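You operate a simulated robot arm through the tools that you are given. There is no shell and no other tool. Be economical: measure what you need, move in short steps, check, and stop when the job is done.

Carry out the task below with a simulated robot arm. There is one attempt and no reset: what you move stays moved.

## Task
Prime the middle of both boards and dry them on the rack.
Fine: roll the primer on from its tray; the herbs board in the red bay, the keys board in the blue bay, unsmeared; the roller goes back in its tray.

Only the result counts: the job must be done as asked and must still hold three seconds after the hand-in. Knocking over, shifting, dropping, spilling or breaking anything else fails it.

## Robot
A 7-joint arm with a two-finger parallel gripper, fixed in place. Base frame: the origin is at the foot of the arm, x ahead of it, y to its left, z up; the work surface is at about z = 0. Lengths are in mm, angles in rad, forces in N, time in s.
With the tool pointing down near the work surface it reaches from about 240 to 620 mm from the base axis. Its first joint turns from -1.152 to 1.152 rad. Payload 2.6 kg.
The TCP is the grasp point between the finger pads, 30 mm short of the fingertips. In the tool frame z runs along the fingers and y along their closing line. Largest opening 94 mm; finger width 28, thickness 10; the body of the gripper, 50 by 96 mm, starts 55 mm behind the TCP.
Orientation is told as [roll, pitch, yaw] about the base's x, y, z axes, in that order, counted from this pose: with the fingers straight down and closing along the base's y, the tool's x points along the base's -x, its y along +y and its z along -z.

## Interface
- The arm moves only by the tool move_arm. Its argument "increments" is a list of rows, each an object of numbers (a shift or turn left out is 0, a gripper value left out holds the last): "dx", "dy", "dz": the shift along the tool's x, y, z in mm; "wx", "wy", "wz": the turn, a rotation vector about the tool's x, y, z in rad; "fingers": the gripper command, from -1 (fully open) to 1 (shut), values between in proportion. In form: [{"dx": .., "dy": .., "dz": .., "wx": .., "wy": .., "wz": .., "fingers": ..}, ...]. A call has 1 to 10 rows; each row shifts and turns the commanded pose from where the row before left it, along the tool's axes as they then stand. Each row takes 0.2 s and may step no farther than 50 mm and 0.15 rad from the row before; otherwise, or with a gripper value out of range, the whole call is refused. A pose out of reach is approached as far as the arm can. The call stops where the force on the tool passes 40 N (or 10 N more than at its start, if that is more) or the arm is blocked; 0.2 s more then pass. Each finger travels about 72 mm/s and halts on what it meets, pressing with about 34 N; the grip force reading is that of the motor and also rises with nothing between the fingers. The clock runs only during rows and for 0.2 s after the last one: add rows that do not move to give the fingers time. It gives the time, the measured TCP pose, the force on the tool (base axes), the opening and the grip force at its end, in the units of the frame above (readings bear some noise).
- Cameras (640 x 400 px; columns grow to the right, rows downward): "scene" is fixed at [36.7, 429.4, 570.6]; the picture's right is [-0.79, -0.62, 0.00], its down [-0.32, 0.41, -0.85] and it looks along [0.53, -0.67, -0.52] (base axes); focal length 256 px, centre (320, 200). "wrist" rides on the gripper at [-37, 0, -58] in the tool frame; the picture's right is [0.00, -1.00, 0.00], its down [0.97, 0.00, -0.24] and it looks along [0.24, 0.00, 0.97] (tool axes); focal length 218 px, centre (320, 200).
- snapshot(camera): a new picture of that camera. No time passes.
- point_at(camera, pixels): for up to 12 pixels [column, row] of the newest picture of that camera ("zoom" is the newest enlarged one), the place [x, y, z] in the base frame of the surface seen there, good to about 2 mm. No time passes.
- zoom(camera, box): a new picture of the part [left, top, right, bottom] of that camera's present view, enlarged. No time passes.
- close_job(): hands the job in; it is judged then, once.

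Go step by step. Measure first, check grasps and placings, and put right what went wrong. The budget is 80 turns and 46 pictures, counting those below and the enlarged ones. Unless the task says otherwise, let go and move clear before handing in, and close with one line.

The tools are called by a JSON object that holds its "op" and its "data". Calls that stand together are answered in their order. move_arm: Moves the arm, as the interface text tells. Its arguments: {"type":"object","properties":{"increments":{"type":"array","items":{"type":"object","properties":{"dx":{"type":"number"},"dy":{"type":"number"},"dz":{"type":"number"},"wx":{"type":"number"},"wy":{"type":"number"},"wz":{"type":"number"},"fingers":{"type":"number"}}}}},"required":["increments"]} The other tools are called the same way: snapshot (camera) takes a picture; point_at (camera, pixels) gives the place of the surface under pixels of a picture; zoom (camera, box) takes an enlarged picture of a part of a camera's view; close_job () hands the job in.

At the start:

```text
time_s: 0.0
eef_pos: [349.7, 92.6, 370.9]
tcp_rot: [0.001, 0.0, 0.001]
contact_force: [-0.2, -0.4, 0.6]
gripper_width: 94.1
grasp_force: 0.1
```

scene: 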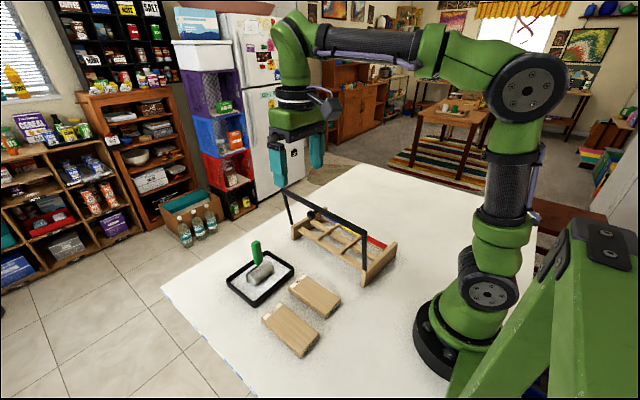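
wrist: 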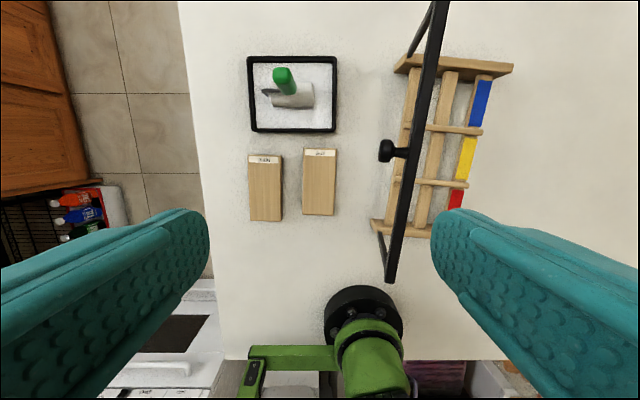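

The wrist picture shows the tray with the roller (about 292,95), two boards (265,188 and 319,182), and a rack with red, yellow and blue bays and a black bar across it. I'll zoom in to read labels and shapes.

{"op": "zoom", "data": {"camera": "wrist", "box": [230, 40, 350, 230]}}

{"op": "zoom", "data": {"camera": "wrist", "box": [360, 0, 530, 290]}}

{"op": "zoom", "data": {"camera": "scene", "box": [210, 170, 410, 370]}}

```text
2.11 times, centred on (290, 135) of wrist
```

zoom: 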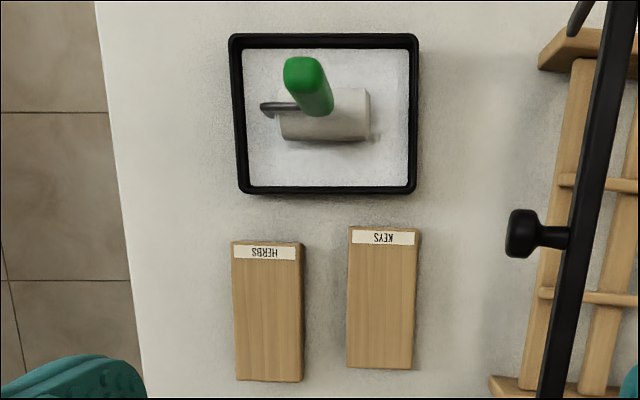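

```text
1.38 times, centred on (445, 145) of wrist
```

zoom: 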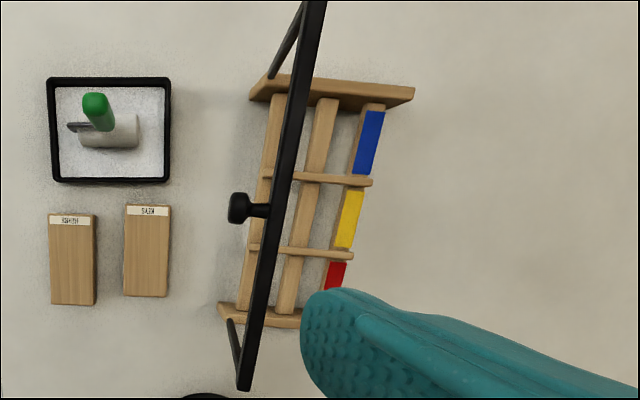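

```text
2.00 times, centred on (310, 270) of scene
```

zoom: 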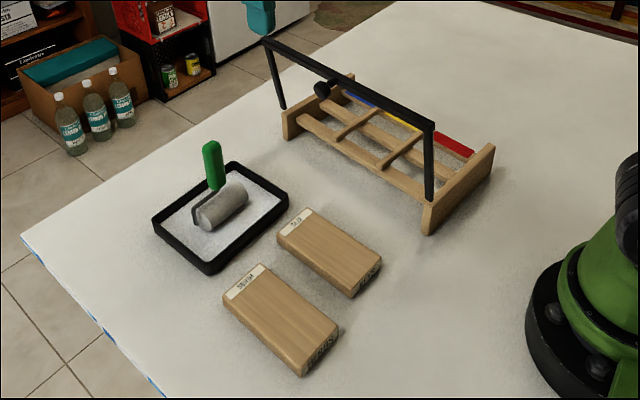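

The labels read HERBS (left, 265,158) and KEYS (320,152). I'll measure the boards, tray, roller and rack.

{"op": "point_at", "data": {"camera": "wrist", "pixels": [[250, 155], [281, 156], [251, 220], [282, 220], [305, 150], [336, 150], [302, 214], [333, 214], [265, 190], [319, 185], [248, 58], [335, 130]]}}

{"op": "point_at", "data": {"camera": "wrist", "pixels": [[282, 72], [289, 85], [268, 92], [285, 99], [312, 92], [310, 104], [320, 115], [440, 5], [388, 278], [390, 150], [405, 152], [412, 120]]}}

{"op": "point_at", "data": {"camera": "wrist", "pixels": [[398, 64], [510, 68], [373, 222], [428, 235], [448, 75], [435, 135], [424, 200], [484, 85], [473, 120], [460, 170], [455, 130], [440, 182]]}}

{"op": "point_at", "data": {"camera": "scene", "pixels": [[284, 190], [364, 234], [288, 222], [364, 268], [312, 214], [346, 231], [385, 243], [356, 216], [330, 210], [320, 235], [340, 250], [390, 258]]}}

```text
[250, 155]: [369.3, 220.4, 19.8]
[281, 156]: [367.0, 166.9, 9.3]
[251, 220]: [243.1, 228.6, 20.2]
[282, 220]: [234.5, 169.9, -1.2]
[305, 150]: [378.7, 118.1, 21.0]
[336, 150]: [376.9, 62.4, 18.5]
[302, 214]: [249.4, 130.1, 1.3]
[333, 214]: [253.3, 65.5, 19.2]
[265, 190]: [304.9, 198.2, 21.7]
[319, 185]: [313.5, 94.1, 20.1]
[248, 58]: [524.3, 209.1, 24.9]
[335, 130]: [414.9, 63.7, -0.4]
```

```text
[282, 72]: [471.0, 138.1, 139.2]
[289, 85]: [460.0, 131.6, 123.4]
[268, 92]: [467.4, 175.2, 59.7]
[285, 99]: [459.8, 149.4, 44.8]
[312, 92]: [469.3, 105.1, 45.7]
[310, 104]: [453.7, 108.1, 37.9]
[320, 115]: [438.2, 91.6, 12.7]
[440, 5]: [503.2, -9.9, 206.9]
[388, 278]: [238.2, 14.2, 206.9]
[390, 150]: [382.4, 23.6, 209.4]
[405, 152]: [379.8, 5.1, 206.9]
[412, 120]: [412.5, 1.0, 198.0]
```

```text
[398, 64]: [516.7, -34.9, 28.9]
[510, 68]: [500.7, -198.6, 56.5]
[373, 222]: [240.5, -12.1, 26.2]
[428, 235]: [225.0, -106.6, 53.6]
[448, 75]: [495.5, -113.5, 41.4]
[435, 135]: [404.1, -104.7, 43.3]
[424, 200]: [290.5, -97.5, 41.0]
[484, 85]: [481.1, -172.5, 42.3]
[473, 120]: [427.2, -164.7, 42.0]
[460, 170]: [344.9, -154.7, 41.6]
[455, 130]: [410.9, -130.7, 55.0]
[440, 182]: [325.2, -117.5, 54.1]
```

```text
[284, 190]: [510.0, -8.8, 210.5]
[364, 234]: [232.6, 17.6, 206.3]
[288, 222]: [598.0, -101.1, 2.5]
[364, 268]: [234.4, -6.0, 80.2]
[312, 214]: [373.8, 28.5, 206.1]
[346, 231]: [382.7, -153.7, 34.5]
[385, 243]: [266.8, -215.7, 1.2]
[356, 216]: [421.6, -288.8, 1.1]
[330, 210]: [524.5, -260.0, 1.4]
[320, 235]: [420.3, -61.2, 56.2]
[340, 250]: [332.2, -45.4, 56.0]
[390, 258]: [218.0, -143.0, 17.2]
```

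Boards are about 54×128×20 and lie at z 0–20. The rack rails top out at about 42 and the dividers at about 55, and the black bail is at z≈207 over the rack's near edge. Now a closer look at the roller and rack from the scene camera.

{"op": "zoom", "data": {"camera": "scene", "box": [222, 230, 302, 310]}}

{"op": "zoom", "data": {"camera": "scene", "box": [275, 180, 405, 300]}}

```text
5.00 times, centred on (262, 270) of scene
```

zoom: 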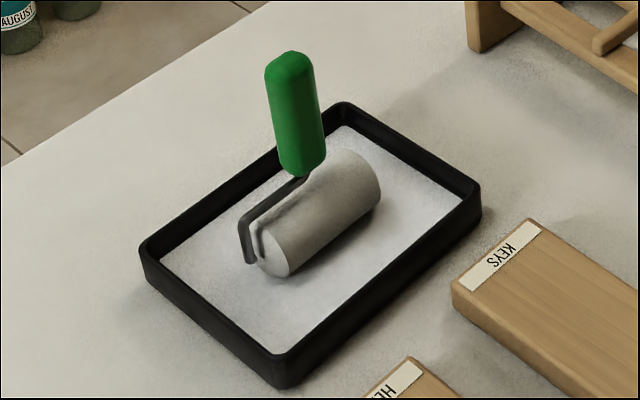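

```text
3.33 times, centred on (340, 240) of scene
```

zoom: 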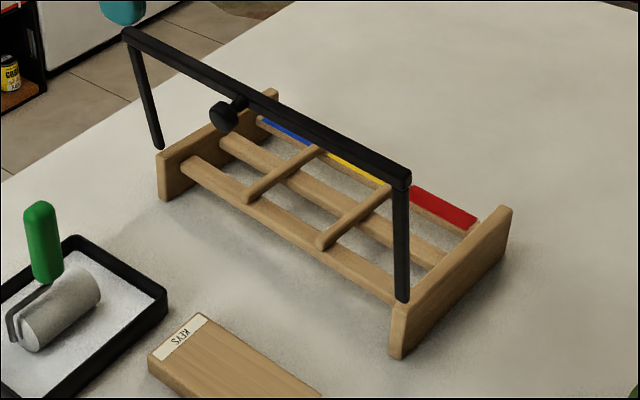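

The bail has a knob on its side and stands over the rack's near edge, clear of the bays below. I'll measure the rack details on this zoom.

{"op": "point_at", "data": {"camera": "zoom", "pixels": [[250, 197], [318, 152], [325, 240], [388, 192], [173, 155], [273, 93], [397, 305], [505, 210], [152, 140], [402, 290], [240, 190], [390, 285]]}}

{"op": "zoom", "data": {"camera": "scene", "box": [222, 230, 302, 310]}}

```text
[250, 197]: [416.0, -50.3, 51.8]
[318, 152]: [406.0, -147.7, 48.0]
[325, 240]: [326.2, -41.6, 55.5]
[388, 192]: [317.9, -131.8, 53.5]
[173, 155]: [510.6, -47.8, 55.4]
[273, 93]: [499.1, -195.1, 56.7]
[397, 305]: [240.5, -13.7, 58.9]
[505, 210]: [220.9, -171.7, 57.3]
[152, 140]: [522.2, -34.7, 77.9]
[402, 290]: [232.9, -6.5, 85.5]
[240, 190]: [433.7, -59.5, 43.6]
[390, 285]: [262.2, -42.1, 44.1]
```

```text
5.00 times, centred on (262, 270) of scene
```

zoom: 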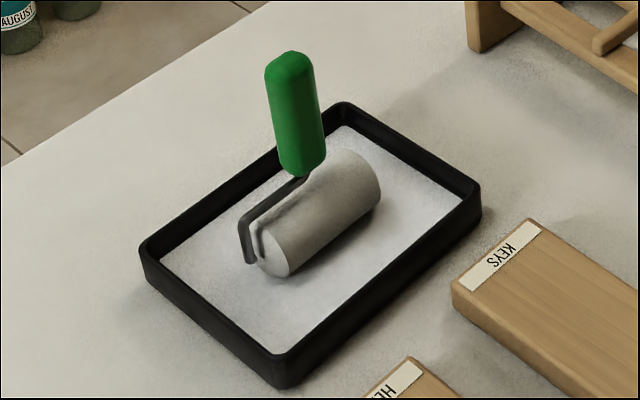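

{"op": "point_at", "data": {"camera": "zoom", "pixels": [[290, 60], [270, 90], [318, 90], [296, 110], [283, 160], [320, 155], [302, 170], [246, 225], [275, 268], [350, 155], [378, 190], [320, 230]]}}

{"op": "move_arm", "data": {"increments": [{"dx": -40, "dy": 10, "dz": 20}, {"dx": -40, "dy": 15, "dz": 20}, {"dx": 0, "dy": 15, "dz": 20}]}}

{"op": "snapshot", "data": {"camera": "wrist"}}

```text
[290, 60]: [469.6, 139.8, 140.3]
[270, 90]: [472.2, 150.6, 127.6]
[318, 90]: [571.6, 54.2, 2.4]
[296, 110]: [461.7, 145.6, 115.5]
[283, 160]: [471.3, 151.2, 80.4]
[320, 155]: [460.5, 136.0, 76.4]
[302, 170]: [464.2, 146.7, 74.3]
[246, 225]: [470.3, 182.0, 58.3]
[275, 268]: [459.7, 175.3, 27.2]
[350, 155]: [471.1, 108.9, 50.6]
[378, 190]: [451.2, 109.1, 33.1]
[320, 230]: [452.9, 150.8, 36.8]
```

```text
time_s: 0.8
eef_pos: [430.0, 134.8, 311.2]
tcp_rot: [0.0, -0.001, 0.0]
contact_force: [0.0, 0.6, 0.4]
gripper_width: 94.0
grasp_force: 0.0
```

```text
37 pictures are left
```

wrist: 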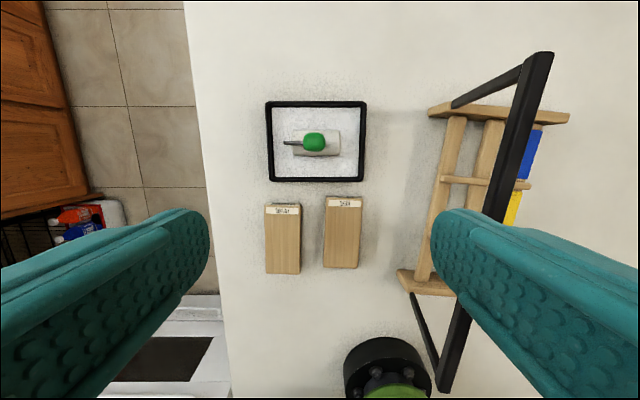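

{"op": "zoom", "data": {"camera": "wrist", "box": [255, 90, 375, 190]}}

{"op": "point_at", "data": {"camera": "zoom", "pixels": [[310, 220], [265, 255], [350, 255], [310, 240], [310, 290], [200, 260], [240, 225], [425, 230], [425, 330], [240, 330], [310, 325], [160, 260]]}}

```text
4.00 times, centred on (315, 140) of wrist
```

zoom: 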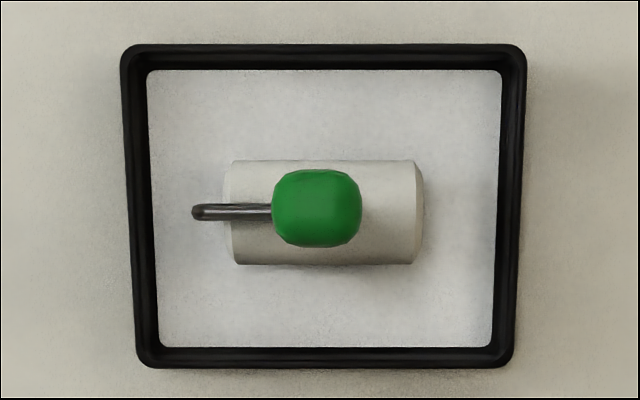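

```text
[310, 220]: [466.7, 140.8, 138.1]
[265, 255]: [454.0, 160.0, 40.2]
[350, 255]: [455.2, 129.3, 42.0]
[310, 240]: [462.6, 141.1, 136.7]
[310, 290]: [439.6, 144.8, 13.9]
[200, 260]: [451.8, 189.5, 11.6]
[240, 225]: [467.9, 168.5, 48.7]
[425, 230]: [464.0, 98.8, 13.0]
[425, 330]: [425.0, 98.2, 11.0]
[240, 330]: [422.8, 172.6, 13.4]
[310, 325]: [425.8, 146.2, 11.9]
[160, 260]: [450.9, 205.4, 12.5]
```

The handle top is centred at about (469, 140.5), spanning z 76–141 and about 24 wide. The roller is about 65 long along y. I'll descend over the handle, closing along y.

{"op": "move_arm", "data": {"increments": [{"dx": -39, "dy": 5.7, "dz": 0}, {"dz": 45}, {"dz": 45}, {"dz": 40}, {"dz": 35}, {"dz": 30}, {}]}}

{"op": "snapshot", "data": {"camera": "wrist"}}

```text
time_s: 2.4
eef_pos: [468.4, 138.9, 115.9]
tcp_rot: [0.0, 0.001, 0.001]
contact_force: [-0.2, -0.4, -0.1]
gripper_width: 94.1
grasp_force: 0.0
```

```text
35 pictures are left
```

wrist: 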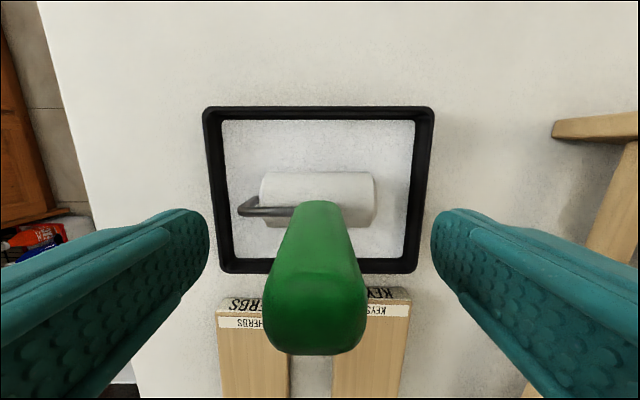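

The handle (about 315,280) sits centred between the fingers, so I close on it.

{"op": "move_arm", "data": {"increments": [{"fingers": 1}, {"fingers": 1}, {"fingers": 1}, {"fingers": 1}, {"fingers": 1}]}}

```text
time_s: 3.6
eef_pos: [468.0, 139.0, 115.9]
tcp_rot: [-0.001, 0.0, 0.0]
contact_force: [0.2, -0.4, -1.1]
gripper_width: 27.4
grasp_force: 34.5
```

Gripped (27 mm wide). I'll press gently and roll a little in the tray to load the roller.

{"op": "move_arm", "data": {"increments": [{"dz": 1}, {"dx": -8}, {"dx": -8}, {"dx": 8}, {"dx": 8}, {"dx": 8}, {"dx": 8}, {"dx": -8}, {"dx": -8}]}}

{"op": "snapshot", "data": {"camera": "wrist"}}

```text
time_s: 5.6
eef_pos: [468.0, 139.0, 115.5]
tcp_rot: [0.0, 0.0, -0.001]
contact_force: [-1.4, 0.9, 3.6]
gripper_width: 27.3
grasp_force: 33.8
```

```text
34 pictures are left
```

wrist: 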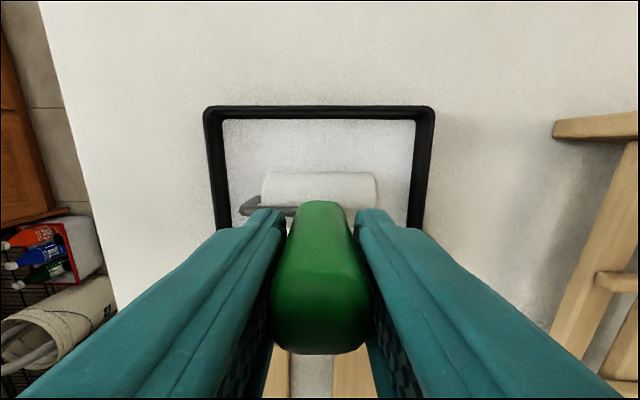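

The roller now looks wet white and the tray hasn't moved. I'll lift and carry it over the middle of the herbs board (about 306,197).

{"op": "move_arm", "data": {"increments": [{"dz": -25}, {"dz": -20}, {"dx": 32, "dy": 11.5}, {"dx": 40, "dy": 14}, {"dx": 40, "dy": 14}, {"dx": 32, "dy": 11}, {"dx": 18, "dy": 5}, {}]}}

{"op": "snapshot", "data": {"camera": "wrist"}}

{"op": "zoom", "data": {"camera": "scene", "box": [230, 230, 350, 370]}}

```text
time_s: 7.4
eef_pos: [306.3, 193.2, 161.5]
tcp_rot: [0.0, -0.001, 0.001]
contact_force: [-0.5, 0.0, -0.5]
gripper_width: 27.3
grasp_force: 33.3
```

```text
33 pictures are left
```

wrist: 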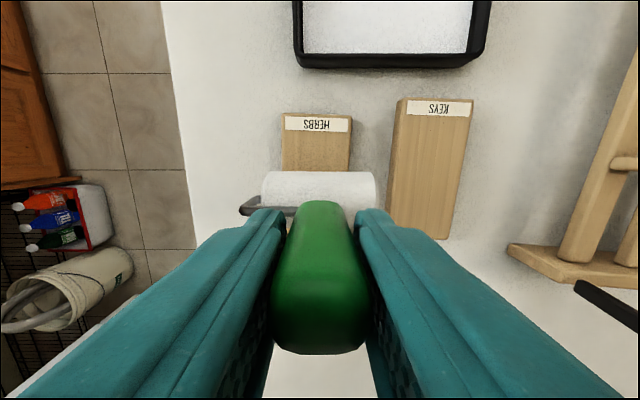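

```text
2.86 times, centred on (290, 300) of scene
```

zoom: 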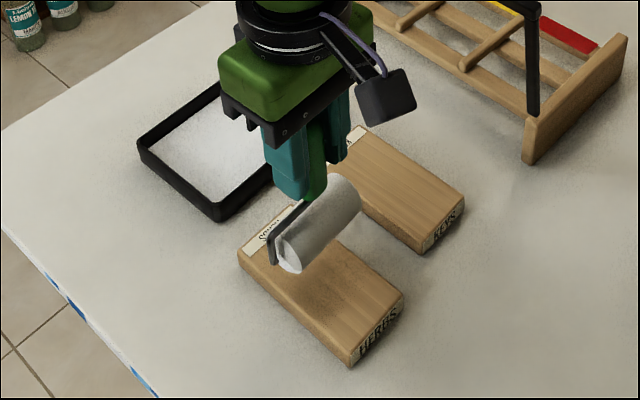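

{"op": "point_at", "data": {"camera": "zoom", "pixels": [[346, 348], [402, 294], [243, 252], [290, 207], [350, 290], [420, 240], [462, 195], [365, 128], [400, 170]]}}

{"op": "point_at", "data": {"camera": "wrist", "pixels": [[286, 116], [350, 117], [287, 150], [347, 150], [401, 100], [470, 103], [392, 205], [457, 215], [318, 115], [436, 103]]}}

```text
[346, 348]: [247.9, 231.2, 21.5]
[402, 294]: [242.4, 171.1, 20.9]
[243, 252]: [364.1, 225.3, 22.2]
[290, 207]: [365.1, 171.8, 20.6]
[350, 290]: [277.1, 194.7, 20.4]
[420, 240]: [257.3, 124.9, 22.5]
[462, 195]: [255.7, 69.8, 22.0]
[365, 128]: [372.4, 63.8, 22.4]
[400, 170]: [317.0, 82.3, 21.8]
```

```text
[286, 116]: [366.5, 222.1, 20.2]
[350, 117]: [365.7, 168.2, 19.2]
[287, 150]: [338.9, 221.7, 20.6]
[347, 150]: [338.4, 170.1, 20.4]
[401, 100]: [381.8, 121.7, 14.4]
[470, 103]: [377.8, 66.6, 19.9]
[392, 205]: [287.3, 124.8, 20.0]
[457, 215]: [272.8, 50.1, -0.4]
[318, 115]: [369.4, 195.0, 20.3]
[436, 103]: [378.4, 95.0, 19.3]
```

Herbs centre is about (306, 197) and keys about (316, 96). I'll lower the roller towards the herbs board.

{"op": "move_arm", "data": {"increments": [{"dy": 2.3, "dz": 15}, {"dz": 14}, {"dz": 4}, {"dz": 2}, {"dz": 1}, {}]}}

```text
time_s: 8.8
eef_pos: [306.3, 195.8, 123.4]
tcp_rot: [0.0, -0.001, 0.001]
contact_force: [0.6, 0.3, -0.8]
gripper_width: 27.7
grasp_force: 34.1
```

{"op": "move_arm", "data": {"increments": [{"dz": 1}, {"dz": 1}, {}]}}

{"op": "zoom", "data": {"camera": "scene", "box": [240, 250, 330, 370]}}

```text
time_s: 9.6
eef_pos: [306.1, 197.7, 122.6]
tcp_rot: [0.001, -0.003, -0.001]
contact_force: [-4.6, -1.0, 17.2]
gripper_width: 27.4
grasp_force: 33.5
```

```text
3.33 times, centred on (285, 310) of scene
```

zoom: 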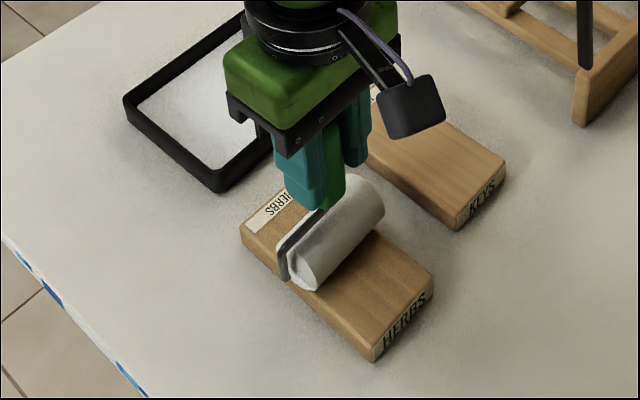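

Contact at 17 N. I'll ease off slightly and roll back and forth over the middle.

{"op": "move_arm", "data": {"increments": [{"dz": -1}, {"dx": -7}, {"dx": -7}, {"dx": -6}, {"dx": 7}, {"dx": 7}, {"dx": 6}, {"dx": 7}, {"dx": 7}, {"dx": 6}]}}

{"op": "zoom", "data": {"camera": "scene", "box": [240, 250, 330, 370]}}

```text
time_s: 11.8
eef_pos: [285.7, 196.9, 123.2]
tcp_rot: [-0.001, -0.001, 0.001]
contact_force: [1.2, -1.3, 4.3]
gripper_width: 27.6
grasp_force: 34.1
```

```text
3.33 times, centred on (285, 310) of scene
```

zoom: 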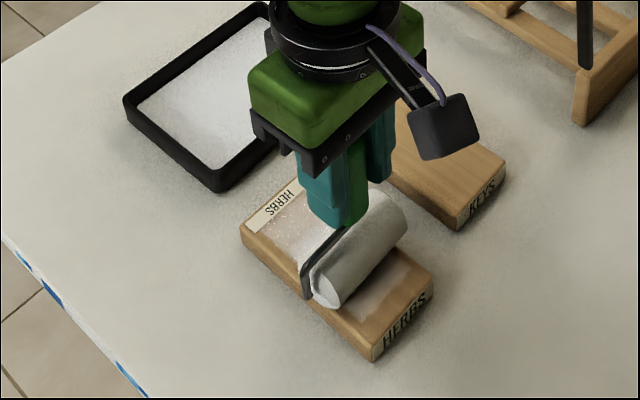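

Primer is appearing as a patch around the middle, thinner in places. I'll make another pass back and forth.

{"op": "move_arm", "data": {"increments": [{"dx": -7}, {"dx": -7}, {"dx": -7}, {"dx": -7}, {"dx": -7}, {"dx": -5}, {"dx": 7}, {"dx": 7}, {"dx": 6}, {}]}}

{"op": "move_arm", "data": {"increments": [{"dz": -20}, {"dz": -25}, {"dx": -20}, {"dx": -40}]}}

{"op": "zoom", "data": {"camera": "scene", "box": [240, 250, 330, 370]}}

{"op": "snapshot", "data": {"camera": "wrist"}}

```text
time_s: 14.0
eef_pos: [306.9, 197.0, 123.2]
tcp_rot: [0.0, 0.0, -0.001]
contact_force: [1.0, -0.7, 1.0]
gripper_width: 27.1
grasp_force: 34.3
```

```text
time_s: 15.0
eef_pos: [366.7, 196.9, 169.0]
tcp_rot: [0.0, -0.002, 0.001]
contact_force: [-0.1, 0.7, -1.3]
gripper_width: 27.5
grasp_force: 34.2
```

```text
3.33 times, centred on (285, 310) of scene
```

zoom: 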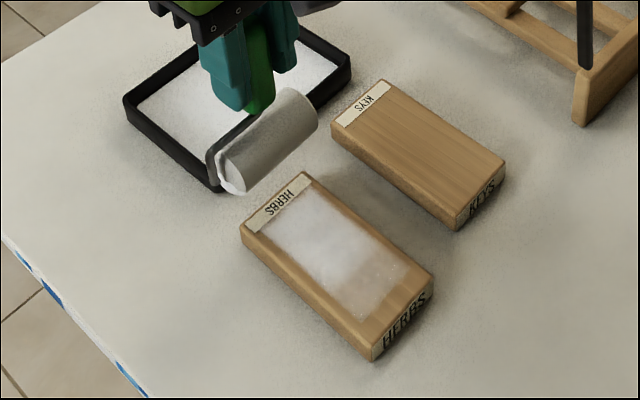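

```text
28 pictures are left
```

wrist: 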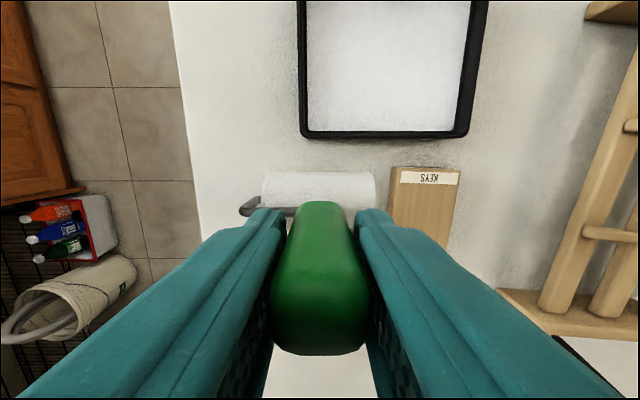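

The patch (about 330,255) is white, but thin at the near end (380,290). I'll reload in the tray and go over the near part again.

{"op": "move_arm", "data": {"increments": [{"dx": -35, "dy": -20}, {"dx": -35, "dy": -20}, {"dx": -32, "dy": -18}, {"dz": 25}, {"dz": 20}, {"dz": 7.5}, {}]}}

```text
time_s: 16.6
eef_pos: [468.3, 138.0, 116.4]
tcp_rot: [0.0, 0.001, 0.001]
contact_force: [-0.2, -0.4, -0.9]
gripper_width: 27.5
grasp_force: 33.6
```

{"op": "move_arm", "data": {"increments": [{"dz": 1}, {"dx": -8, "dz": 0.5}, {"dx": -8}, {"dx": 8}, {"dx": 8}, {"dx": 8}, {"dx": 8}, {"dx": -8}, {"dx": -8}]}}

{"op": "move_arm", "data": {"increments": [{"dz": -25}, {"dz": -22}, {"dx": 35, "dy": 11.5}, {"dx": 45, "dy": 14}, {"dx": 45, "dy": 14}, {"dx": 37, "dy": 12}, {"dx": 18, "dy": 6}, {"dz": 20}, {"dz": 15}, {}]}}

```text
time_s: 18.6
eef_pos: [467.2, 139.3, 115.4]
tcp_rot: [0.003, 0.001, 0.0]
contact_force: [-5.6, 1.1, 20.2]
gripper_width: 27.4
grasp_force: 34.6
```

```text
time_s: 20.8
eef_pos: [288.1, 195.9, 126.1]
tcp_rot: [0.0, 0.001, 0.0]
contact_force: [1.0, -0.3, -0.8]
gripper_width: 27.4
grasp_force: 33.9
```

{"op": "move_arm", "data": {"increments": [{"dz": 2}, {"dz": 1.2}, {}]}}

```text
time_s: 21.6
eef_pos: [289.5, 195.8, 123.5]
tcp_rot: [0.0, 0.0, 0.0]
contact_force: [-0.2, 0.0, 0.1]
gripper_width: 27.4
grasp_force: 33.9
```

{"op": "move_arm", "data": {"increments": [{"dz": 0.7}, {"dx": 6}, {"dx": 6}, {"dx": 6}, {"dx": -6}, {"dx": -6}, {"dx": -6}, {"dx": -7}, {"dx": -7}, {}]}}

{"op": "zoom", "data": {"camera": "scene", "box": [240, 250, 330, 370]}}

```text
time_s: 23.8
eef_pos: [301.7, 196.4, 122.4]
tcp_rot: [0.0, 0.001, 0.0]
contact_force: [-4.6, 0.4, 15.6]
gripper_width: 27.4
grasp_force: 33.6
```

```text
3.33 times, centred on (285, 310) of scene
```

zoom: 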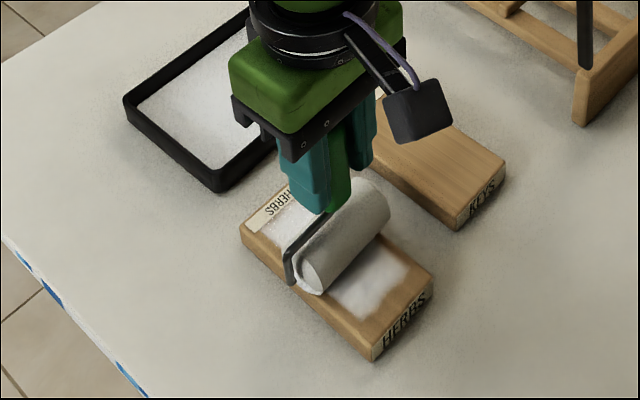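

The near part is solid white now. I'll lift, reload in the tray, then go to the keys board.

{"op": "move_arm", "data": {"increments": [{"dz": -20}, {"dz": -25}, {"dx": -40, "dy": -14}, {"dx": -45, "dy": -16}, {"dx": -45, "dy": -16}, {"dx": -36, "dy": -11.5}, {"dz": 25}, {"dz": 20}, {"dz": 6.5}, {}]}}

{"op": "zoom", "data": {"camera": "scene", "box": [230, 230, 330, 370]}}

```text
time_s: 26.0
eef_pos: [468.4, 138.9, 115.4]
tcp_rot: [0.001, 0.001, 0.002]
contact_force: [0.2, -0.3, -0.7]
gripper_width: 27.6
grasp_force: 34.5
```

```text
2.86 times, centred on (280, 300) of scene
```

zoom: 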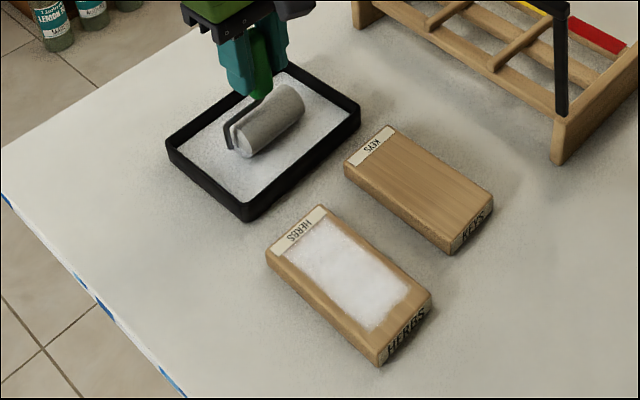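

Herbs is well primed. I'll reload by rolling, then carry the roller to the keys board.

{"op": "move_arm", "data": {"increments": [{"dz": 0.8}, {"dx": -8}, {"dx": -8}, {"dx": 8}, {"dx": 8}, {"dx": 8}, {"dx": 8}, {"dx": -8}, {"dx": -8}]}}

{"op": "move_arm", "data": {"increments": [{"dz": -25}, {"dz": -22}, {"dx": 30, "dy": -9}, {"dx": 42, "dy": -12}, {"dx": 40, "dy": -12}, {"dx": 30, "dy": -9}, {"dx": 10, "dy": -2}, {"dz": 20}, {"dz": 16}, {}]}}

```text
time_s: 28.0
eef_pos: [467.7, 138.2, 116.1]
tcp_rot: [0.0, 0.0, 0.0]
contact_force: [-0.4, -0.2, 0.1]
gripper_width: 27.4
grasp_force: 33.9
```

```text
time_s: 30.2
eef_pos: [314.4, 95.4, 126.8]
tcp_rot: [-0.002, 0.0, 0.0]
contact_force: [-0.5, 0.1, -1.3]
gripper_width: 27.5
grasp_force: 33.9
```

{"op": "move_arm", "data": {"increments": [{"dz": 2}, {"dz": 1}, {"dz": 1}, {}]}}

```text
time_s: 31.2
eef_pos: [315.5, 94.9, 122.5]
tcp_rot: [0.0, 0.0, -0.001]
contact_force: [-1.1, 0.5, 5.6]
gripper_width: 27.3
grasp_force: 34.0
```

5.6 N of contact, so I'll roll over the middle.

{"op": "move_arm", "data": {"increments": [{"dx": -7}, {"dx": -7}, {"dx": -7}, {"dx": -6}, {"dx": 7}, {"dx": 7}, {"dx": 7}, {"dx": 7}, {"dx": 7}, {"dx": 7}]}}

{"op": "move_arm", "data": {"increments": [{"dx": 7}, {"dx": 6}, {"dx": -7}, {"dx": -7}, {"dx": -7}, {"dx": -7}, {"dx": -7}, {"dx": -7}, {"dx": -7}, {"dx": -6}]}}

{"op": "zoom", "data": {"camera": "scene", "box": [250, 230, 350, 370]}}

```text
time_s: 33.4
eef_pos: [302.1, 94.3, 123.4]
tcp_rot: [0.0, -0.001, 0.001]
contact_force: [3.1, -0.6, 10.1]
gripper_width: 27.4
grasp_force: 34.1
```

```text
time_s: 35.6
eef_pos: [343.9, 94.1, 122.3]
tcp_rot: [0.0, 0.0, -0.001]
contact_force: [0.2, -0.7, -0.2]
gripper_width: 27.5
grasp_force: 33.8
```

```text
2.86 times, centred on (300, 300) of scene
```

zoom: 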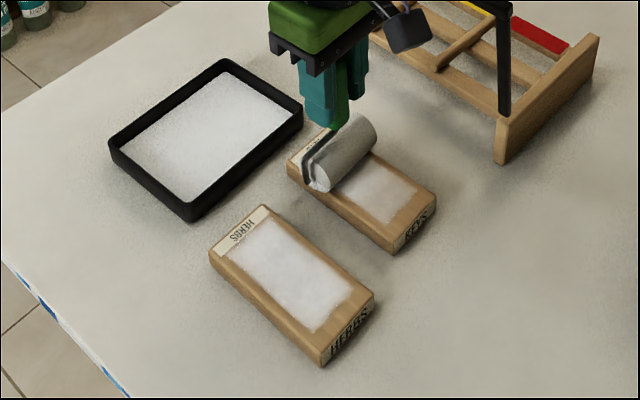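

The keys patch is covered but a bit thinner. I'll reload once more and give it a second coat.

{"op": "move_arm", "data": {"increments": [{"dz": -20}, {"dz": -25}, {"dx": -40, "dy": 14}, {"dx": -45, "dy": 16}, {"dx": -39, "dy": 14}, {"dz": 25}, {"dz": 20}, {"dz": 6}, {"dz": 1}, {}]}}

{"op": "move_arm", "data": {"increments": [{"dz": 0.7}, {"dx": -8}, {"dx": -8}, {"dx": 8}, {"dx": 8}, {"dx": 8}, {"dx": 8}, {"dx": -8}, {"dx": -8}]}}

{"op": "move_arm", "data": {"increments": [{"dz": -25}, {"dz": -22}, {"dx": 30, "dy": -9}, {"dx": 42, "dy": -12}, {"dx": 40, "dy": -12}, {"dx": 30, "dy": -9}, {"dx": 10, "dy": -2}, {"dz": 20}, {"dz": 16}, {}]}}

```text
time_s: 37.8
eef_pos: [466.5, 138.2, 114.4]
tcp_rot: [0.0, -0.001, 0.001]
contact_force: [0.1, 0.0, -0.3]
gripper_width: 27.6
grasp_force: 33.8
```

```text
time_s: 39.8
eef_pos: [467.6, 138.2, 113.2]
tcp_rot: [0.0, 0.0, 0.0]
contact_force: [0.0, 0.6, -0.7]
gripper_width: 27.4
grasp_force: 33.9
```

```text
time_s: 42.0
eef_pos: [314.2, 94.8, 126.2]
tcp_rot: [0.0, 0.0, 0.0]
contact_force: [-0.3, 0.0, -0.8]
gripper_width: 27.3
grasp_force: 33.7
```

At z=113 in the tray there was no contact, so the roller may have slid slightly in the grip. I'll check its attitude.

{"op": "snapshot", "data": {"camera": "wrist"}}

{"op": "zoom", "data": {"camera": "scene", "box": [260, 230, 340, 320]}}

```text
24 pictures are left
```

wrist: 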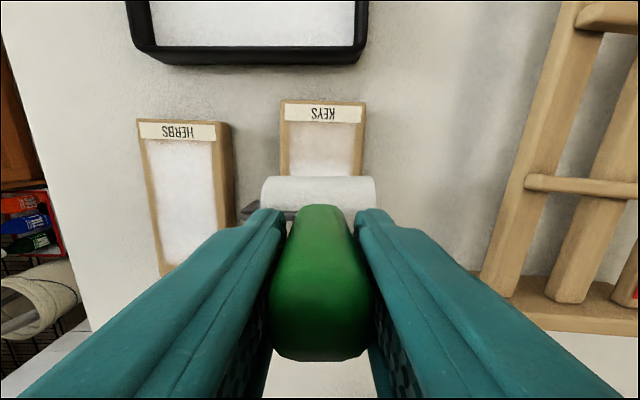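

```text
4.44 times, centred on (300, 275) of scene
```

zoom: 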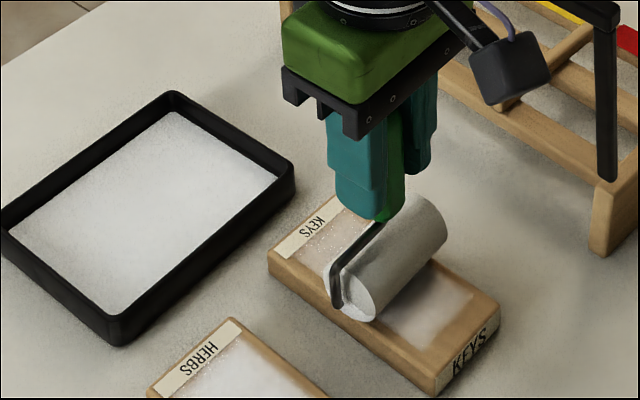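

The roller slid up only slightly in the grip. The keys coat is thin near the label end, so I'll descend gently until there's contact.

{"op": "move_arm", "data": {"increments": [{"dz": 2}, {"dz": 1}, {"dz": 1}, {}]}}

```text
time_s: 43.0
eef_pos: [314.5, 94.7, 120.9]
tcp_rot: [0.002, 0.001, 0.001]
contact_force: [0.5, 0.0, -1.2]
gripper_width: 27.3
grasp_force: 34.3
```

{"op": "move_arm", "data": {"increments": [{"dz": 0.8}, {"dz": 0.7}, {}]}}

```text
time_s: 43.8
eef_pos: [316.0, 95.4, 121.1]
tcp_rot: [0.001, -0.004, 0.0]
contact_force: [-4.4, -0.5, 22.6]
gripper_width: 27.4
grasp_force: 34.0
```

{"op": "move_arm", "data": {"increments": [{"dz": -0.9}, {"dx": -7}, {"dx": -7}, {"dx": -7}, {"dx": -6}, {"dx": 7}, {"dx": 7}, {"dx": 7}, {"dx": 6}, {"dx": 7}]}}

{"op": "move_arm", "data": {"increments": [{"dx": 7}, {"dx": 7}, {"dx": 6}, {"dx": -7}, {"dx": -7}, {"dx": -6}, {"dz": -22}, {"dz": -25}, {"dx": -40}, {"dx": -40}]}}

{"op": "zoom", "data": {"camera": "scene", "box": [250, 230, 350, 370]}}

```text
time_s: 46.0
eef_pos: [307.4, 94.4, 120.2]
tcp_rot: [0.0, -0.002, 0.002]
contact_force: [0.5, -0.4, 2.5]
gripper_width: 27.0
grasp_force: 34.5
```

```text
time_s: 48.2
eef_pos: [389.1, 94.5, 168.7]
tcp_rot: [0.0, 0.0, -0.001]
contact_force: [-0.5, 0.4, -1.0]
gripper_width: 27.5
grasp_force: 34.0
```

```text
2.86 times, centred on (300, 300) of scene
```

zoom: 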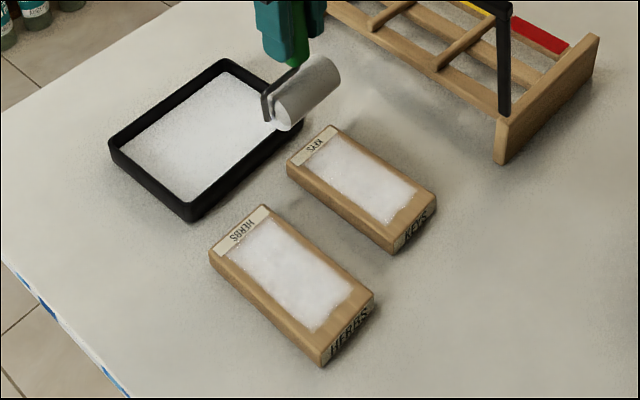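

Both boards are evenly primed. Now I return the roller to the tray.

{"op": "move_arm", "data": {"increments": [{"dx": -40, "dy": 22}, {"dx": -39, "dy": 22}, {"dz": 25}, {"dz": 20}, {"dz": 7}, {"dz": 2}, {}]}}

```text
time_s: 49.8
eef_pos: [466.5, 139.7, 113.3]
tcp_rot: [-0.001, 0.001, 0.001]
contact_force: [0.0, -0.2, -1.0]
gripper_width: 27.2
grasp_force: 33.9
```

{"op": "move_arm", "data": {"increments": [{"dz": 0.7}, {"dz": 0.7}, {}]}}

{"op": "zoom", "data": {"camera": "scene", "box": [222, 230, 302, 310]}}

```text
time_s: 50.6
eef_pos: [466.6, 138.9, 113.3]
tcp_rot: [0.002, -0.001, 0.0]
contact_force: [-0.6, -0.9, 4.1]
gripper_width: 27.3
grasp_force: 33.9
```

```text
5.00 times, centred on (262, 270) of scene
```

zoom: 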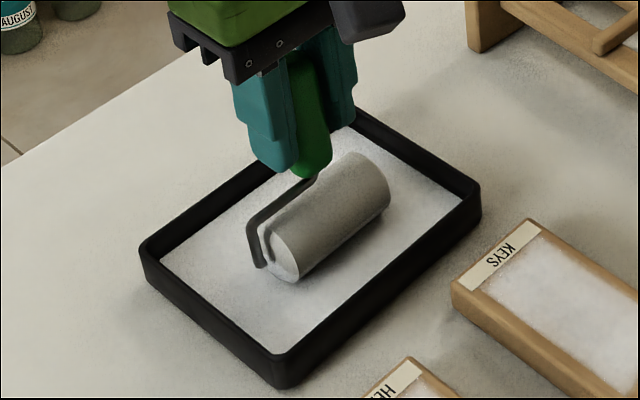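

The roller sits on the tray floor with a 4 N touch, so I release.

{"op": "move_arm", "data": {"increments": [{"fingers": 0.35}, {"fingers": 0.3}, {"fingers": 0.0}, {"fingers": -0.5}, {"fingers": -0.8}, {}, {}]}}

{"op": "snapshot", "data": {"camera": "wrist"}}

```text
time_s: 52.2
eef_pos: [466.5, 138.4, 112.8]
tcp_rot: [0.001, 0.001, -0.001]
contact_force: [0.3, 0.5, -0.3]
gripper_width: 84.7
grasp_force: 0.1
```

```text
20 pictures are left
```

wrist: 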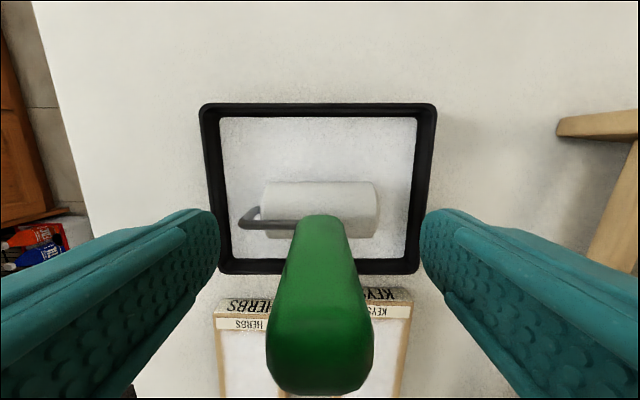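

The roller stands by itself. I lift clear and go look straight down at the rack bays.

{"op": "move_arm", "data": {"increments": [{"dz": -20}, {"dz": -40}, {"dz": -45}, {"dz": -45}, {"dz": -45}, {"dx": 20, "dy": -45}, {"dx": 25, "dy": -40}, {"dx": 25, "dy": -40}, {"dx": 20, "dy": -45}, {"dx": 10, "dy": -45}]}}

{"op": "snapshot", "data": {"camera": "wrist"}}

```text
time_s: 54.4
eef_pos: [366.2, -76.7, 307.7]
tcp_rot: [-0.001, 0.001, 0.002]
contact_force: [0.6, 0.2, -0.6]
gripper_width: 84.5
grasp_force: 0.1
```

```text
19 pictures are left
```

wrist: 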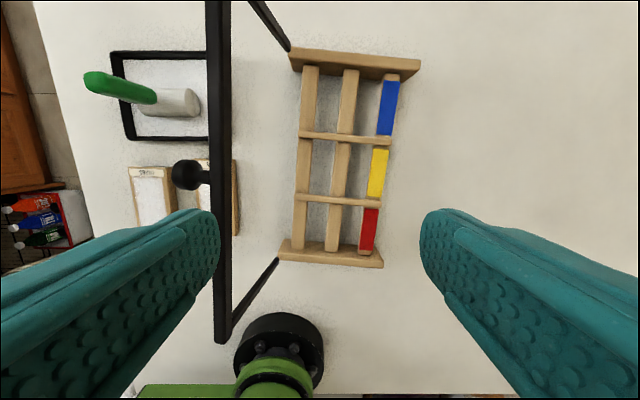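

{"op": "zoom", "data": {"camera": "wrist", "box": [265, 30, 435, 280]}}

{"op": "point_at", "data": {"camera": "wrist", "pixels": [[303, 134], [388, 145], [300, 196], [376, 205], [292, 55], [418, 62], [282, 246], [380, 262], [345, 139], [340, 200], [354, 67], [332, 247]]}}

{"op": "point_at", "data": {"camera": "wrist", "pixels": [[308, 74], [298, 240], [317, 75], [307, 240], [349, 75], [332, 240], [397, 85], [372, 245], [383, 85], [360, 245], [385, 110], [368, 228]]}}

```text
1.60 times, centred on (350, 155) of wrist
```

zoom: 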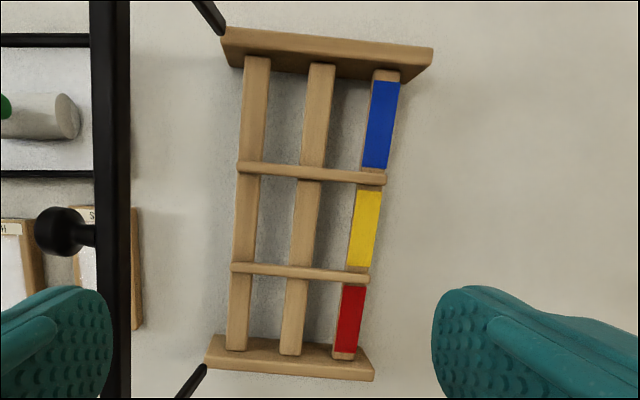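

```text
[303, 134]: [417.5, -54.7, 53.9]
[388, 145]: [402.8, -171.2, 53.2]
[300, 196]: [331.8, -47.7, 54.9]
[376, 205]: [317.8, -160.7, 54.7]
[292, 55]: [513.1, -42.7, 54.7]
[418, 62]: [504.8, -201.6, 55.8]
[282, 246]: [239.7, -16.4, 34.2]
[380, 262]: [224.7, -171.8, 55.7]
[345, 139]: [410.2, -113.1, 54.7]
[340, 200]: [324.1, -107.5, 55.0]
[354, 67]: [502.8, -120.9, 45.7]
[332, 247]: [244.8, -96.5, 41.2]
```

```text
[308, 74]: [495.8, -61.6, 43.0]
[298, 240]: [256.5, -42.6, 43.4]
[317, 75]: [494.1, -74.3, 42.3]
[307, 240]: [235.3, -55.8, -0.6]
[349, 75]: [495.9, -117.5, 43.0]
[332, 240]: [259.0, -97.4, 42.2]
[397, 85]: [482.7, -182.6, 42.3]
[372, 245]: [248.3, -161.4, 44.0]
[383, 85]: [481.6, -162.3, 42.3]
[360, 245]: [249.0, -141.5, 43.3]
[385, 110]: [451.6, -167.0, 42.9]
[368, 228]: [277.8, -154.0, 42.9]
```

I'll measure bay edges precisely on this zoom, along the middle rail and the coloured patches.

{"op": "point_at", "data": {"camera": "zoom", "pixels": [[280, 166], [280, 177], [340, 171], [340, 182], [270, 266], [270, 275], [330, 271], [330, 280], [320, 66], [290, 353], [348, 284], [346, 352]]}}

{"op": "point_at", "data": {"camera": "zoom", "pixels": [[387, 82], [376, 166], [254, 60], [237, 347], [390, 76], [344, 356], [240, 345], [300, 348], [300, 78], [280, 360], [320, 350], [340, 60]]}}

```text
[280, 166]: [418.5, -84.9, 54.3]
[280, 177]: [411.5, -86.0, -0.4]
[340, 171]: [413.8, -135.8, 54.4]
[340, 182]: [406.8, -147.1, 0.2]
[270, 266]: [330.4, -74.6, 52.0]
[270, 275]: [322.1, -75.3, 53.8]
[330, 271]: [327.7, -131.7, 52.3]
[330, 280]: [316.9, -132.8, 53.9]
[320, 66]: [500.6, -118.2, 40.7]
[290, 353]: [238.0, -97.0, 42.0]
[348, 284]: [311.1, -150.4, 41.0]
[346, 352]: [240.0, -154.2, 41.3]
```

```text
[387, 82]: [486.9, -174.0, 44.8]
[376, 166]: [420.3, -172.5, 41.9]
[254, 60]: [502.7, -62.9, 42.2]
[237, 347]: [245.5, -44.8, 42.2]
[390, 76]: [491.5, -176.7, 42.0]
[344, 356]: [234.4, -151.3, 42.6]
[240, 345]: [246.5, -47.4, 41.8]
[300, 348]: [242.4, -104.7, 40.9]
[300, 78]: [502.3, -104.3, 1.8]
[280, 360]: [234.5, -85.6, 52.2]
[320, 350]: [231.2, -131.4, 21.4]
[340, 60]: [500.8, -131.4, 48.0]
```

Red bay centre is about (279.5, −101), blue about (459, −116), and the rack is yawed about −0.085. Divider and end-plate tops are about 55, so I'll grip only the top ~7 mm of each board. Going over the herbs board now.

{"op": "move_arm", "data": {"increments": [{"dx": 10, "dy": 45, "fingers": -1}, {"dx": 10, "dy": 48}, {"dx": 10, "dy": 48}, {"dx": 10, "dy": 48}, {"dx": 10, "dy": 48}, {"dx": 10, "dy": 37}, {"dz": 45}, {"dz": 45}, {"dz": 40}, {}]}}

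{"op": "snapshot", "data": {"camera": "wrist"}}

{"op": "zoom", "data": {"camera": "scene", "box": [240, 240, 340, 370]}}

```text
time_s: 56.6
eef_pos: [306.5, 198.8, 177.1]
tcp_rot: [0.0, -0.001, -0.002]
contact_force: [0.2, -0.1, -0.1]
gripper_width: 94.0
grasp_force: 0.1
```

```text
17 pictures are left
```

wrist: 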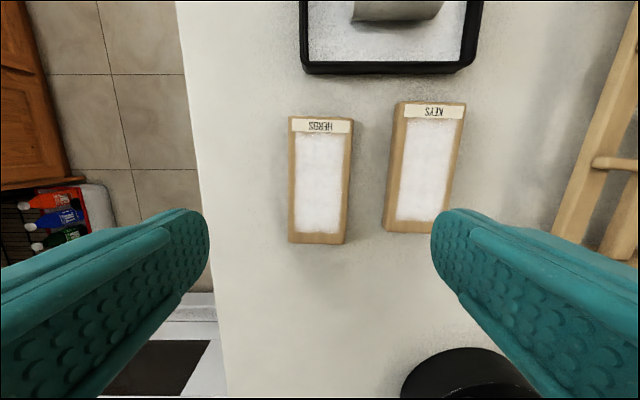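

```text
3.08 times, centred on (290, 305) of scene
```

zoom: 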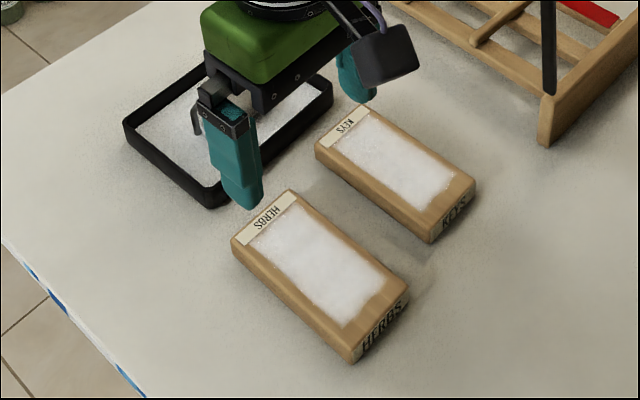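

{"op": "point_at", "data": {"camera": "wrist", "pixels": [[292, 140], [349, 140], [292, 220], [345, 220], [320, 119], [318, 233], [392, 180], [452, 180], [434, 105], [415, 220], [290, 180], [351, 180]]}}

```text
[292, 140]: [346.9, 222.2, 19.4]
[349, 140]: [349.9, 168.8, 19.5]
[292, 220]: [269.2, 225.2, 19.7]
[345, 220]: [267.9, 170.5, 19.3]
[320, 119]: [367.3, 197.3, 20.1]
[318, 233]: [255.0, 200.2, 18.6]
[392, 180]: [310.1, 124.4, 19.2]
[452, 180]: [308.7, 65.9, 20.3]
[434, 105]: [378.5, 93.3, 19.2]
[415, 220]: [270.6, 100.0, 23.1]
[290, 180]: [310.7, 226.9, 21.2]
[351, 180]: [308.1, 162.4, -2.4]
```

Herbs is centred at about (307.5, 197) with yaw about −0.03. I'll descend over it, stopping a little high.

{"op": "move_arm", "data": {"increments": [{"dx": -1, "dy": -1, "wz": 0.03}, {"dz": 40}, {"dz": 40}, {"dz": 35}, {"dz": 15}, {}]}}

{"op": "move_arm", "data": {"increments": [{}]}}

{"op": "zoom", "data": {"camera": "scene", "box": [250, 270, 320, 350]}}

```text
time_s: 58.0
eef_pos: [307.3, 196.4, 46.4]
tcp_rot: [-0.002, 0.0, -0.029]
contact_force: [0.5, 0.0, -0.8]
gripper_width: 94.0
grasp_force: 0.0
```

```text
time_s: 58.4
eef_pos: [305.7, 196.7, 47.0]
tcp_rot: [0.001, -0.001, -0.029]
contact_force: [0.1, 0.2, 0.0]
gripper_width: 94.0
grasp_force: 0.1
```

```text
5.00 times, centred on (285, 310) of scene
```

zoom: 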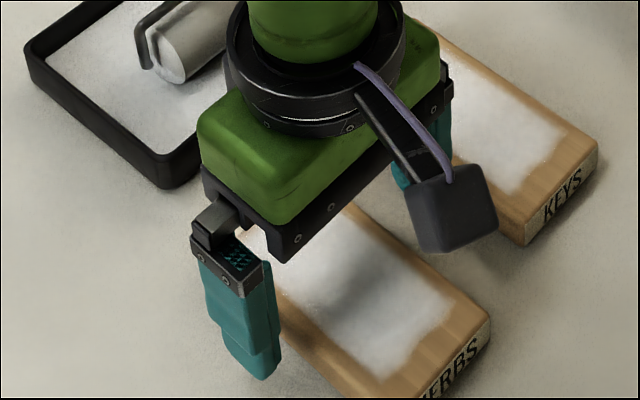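

A black box sticks out on the tool's +x side (zoom pixel 455,215). I'll measure how far before choosing the turning direction.

{"op": "point_at", "data": {"camera": "zoom", "pixels": [[415, 180], [480, 170], [495, 210], [450, 210], [425, 250], [490, 235], [285, 250], [235, 255], [265, 375], [255, 280], [260, 340], [300, 210]]}}

```text
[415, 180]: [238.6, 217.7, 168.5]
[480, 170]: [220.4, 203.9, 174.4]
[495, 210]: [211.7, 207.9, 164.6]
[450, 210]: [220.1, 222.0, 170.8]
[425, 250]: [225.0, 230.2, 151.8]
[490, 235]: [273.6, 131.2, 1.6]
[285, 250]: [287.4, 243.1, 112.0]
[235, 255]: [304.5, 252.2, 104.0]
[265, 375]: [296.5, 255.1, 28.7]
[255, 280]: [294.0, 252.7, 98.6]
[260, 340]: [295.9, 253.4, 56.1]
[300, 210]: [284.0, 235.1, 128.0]
```

The box reaches about 97 mm out, at TCP+105…130 height. Turned −90° it would come within about 8 mm of the bail, so I'll turn +90° to put it on the far side. Now grip the herbs board.

{"op": "move_arm", "data": {"increments": [{"dz": 3.5}, {"fingers": 0}, {"fingers": 1}, {"fingers": 1}, {"fingers": 1}, {"fingers": 1}]}}

{"op": "move_arm", "data": {"increments": [{"dz": -3}, {"dz": -7}, {}]}}

{"op": "zoom", "data": {"camera": "scene", "box": [240, 260, 330, 370]}}

```text
time_s: 59.8
eef_pos: [307.6, 197.9, 44.2]
tcp_rot: [0.0, -0.001, -0.03]
contact_force: [0.0, -0.9, -0.6]
gripper_width: 60.9
grasp_force: 34.1
```

```text
time_s: 60.6
eef_pos: [307.9, 196.3, 54.3]
tcp_rot: [-0.001, 0.001, -0.031]
contact_force: [0.2, -0.6, -1.0]
gripper_width: 61.3
grasp_force: 34.2
```

```text
3.64 times, centred on (285, 315) of scene
```

zoom: 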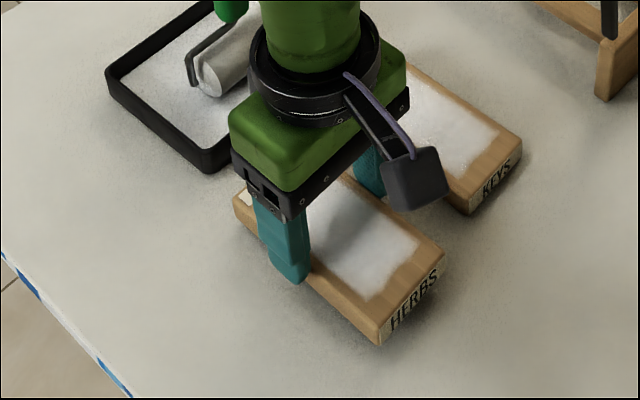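

The board is lifted level (61 wide). Lifting high and turning +90° while moving gently.

{"op": "move_arm", "data": {"increments": [{"dz": -20}, {"dz": -30}, {"dz": -35}, {"dz": -35}, {"dz": -35}, {"dz": -35}, {"dz": -30}, {"dz": -15}, {}]}}

{"op": "move_arm", "data": {"increments": [{"wz": -0.08}, {"wz": -0.13}, {"wz": -0.13}, {"wz": -0.13}, {"wz": -0.13}, {"wz": -0.13}, {"wz": -0.1}, {}]}}

```text
time_s: 62.6
eef_pos: [308.8, 198.0, 289.0]
tcp_rot: [0.0, 0.0, -0.03]
contact_force: [-0.4, 0.4, -0.8]
gripper_width: 61.1
grasp_force: 34.3
```

```text
time_s: 64.4
eef_pos: [309.3, 195.8, 289.5]
tcp_rot: [0.001, 0.0, 0.799]
contact_force: [-0.9, 0.4, -1.7]
gripper_width: 61.7
grasp_force: 33.8
```

{"op": "move_arm", "data": {"increments": [{"wz": -0.1}, {"wz": -0.13}, {"wz": -0.13}, {"wz": -0.13}, {"wz": -0.12}, {"wz": -0.077}, {}]}}

```text
time_s: 66.0
eef_pos: [308.0, 196.8, 290.0]
tcp_rot: [0.0, -0.001, 1.487]
contact_force: [0.4, 0.2, -2.1]
gripper_width: 61.3
grasp_force: 34.3
```

The turn worked (yaw 1.487). Now I translate over the bail to above the red bay.

{"op": "move_arm", "data": {"increments": [{"dx": 20}, {"dx": 35}, {"dx": 40}, {"dx": 40}, {"dx": 40}, {"dx": 40}, {"dx": 40, "dy": 1}, {"dx": 30, "dy": 2}, {"dx": 14}, {}]}}

{"op": "move_arm", "data": {"increments": [{}]}}

{"op": "snapshot", "data": {"camera": "scene"}}

```text
time_s: 68.2
eef_pos: [280.0, -100.7, 289.2]
tcp_rot: [-0.001, -0.001, 1.487]
contact_force: [-0.6, 0.0, 0.5]
gripper_width: 61.2
grasp_force: 33.5
```

```text
time_s: 68.6
eef_pos: [279.8, -101.0, 288.8]
tcp_rot: [-0.001, 0.002, 1.487]
contact_force: [-0.3, -0.4, -1.4]
gripper_width: 61.1
grasp_force: 33.8
```

```text
13 pictures are left
```

scene: 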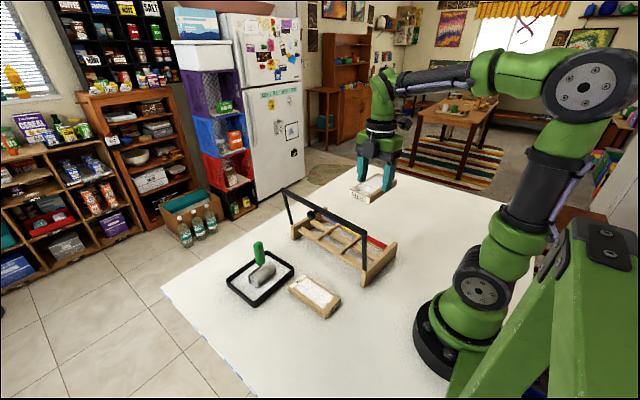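

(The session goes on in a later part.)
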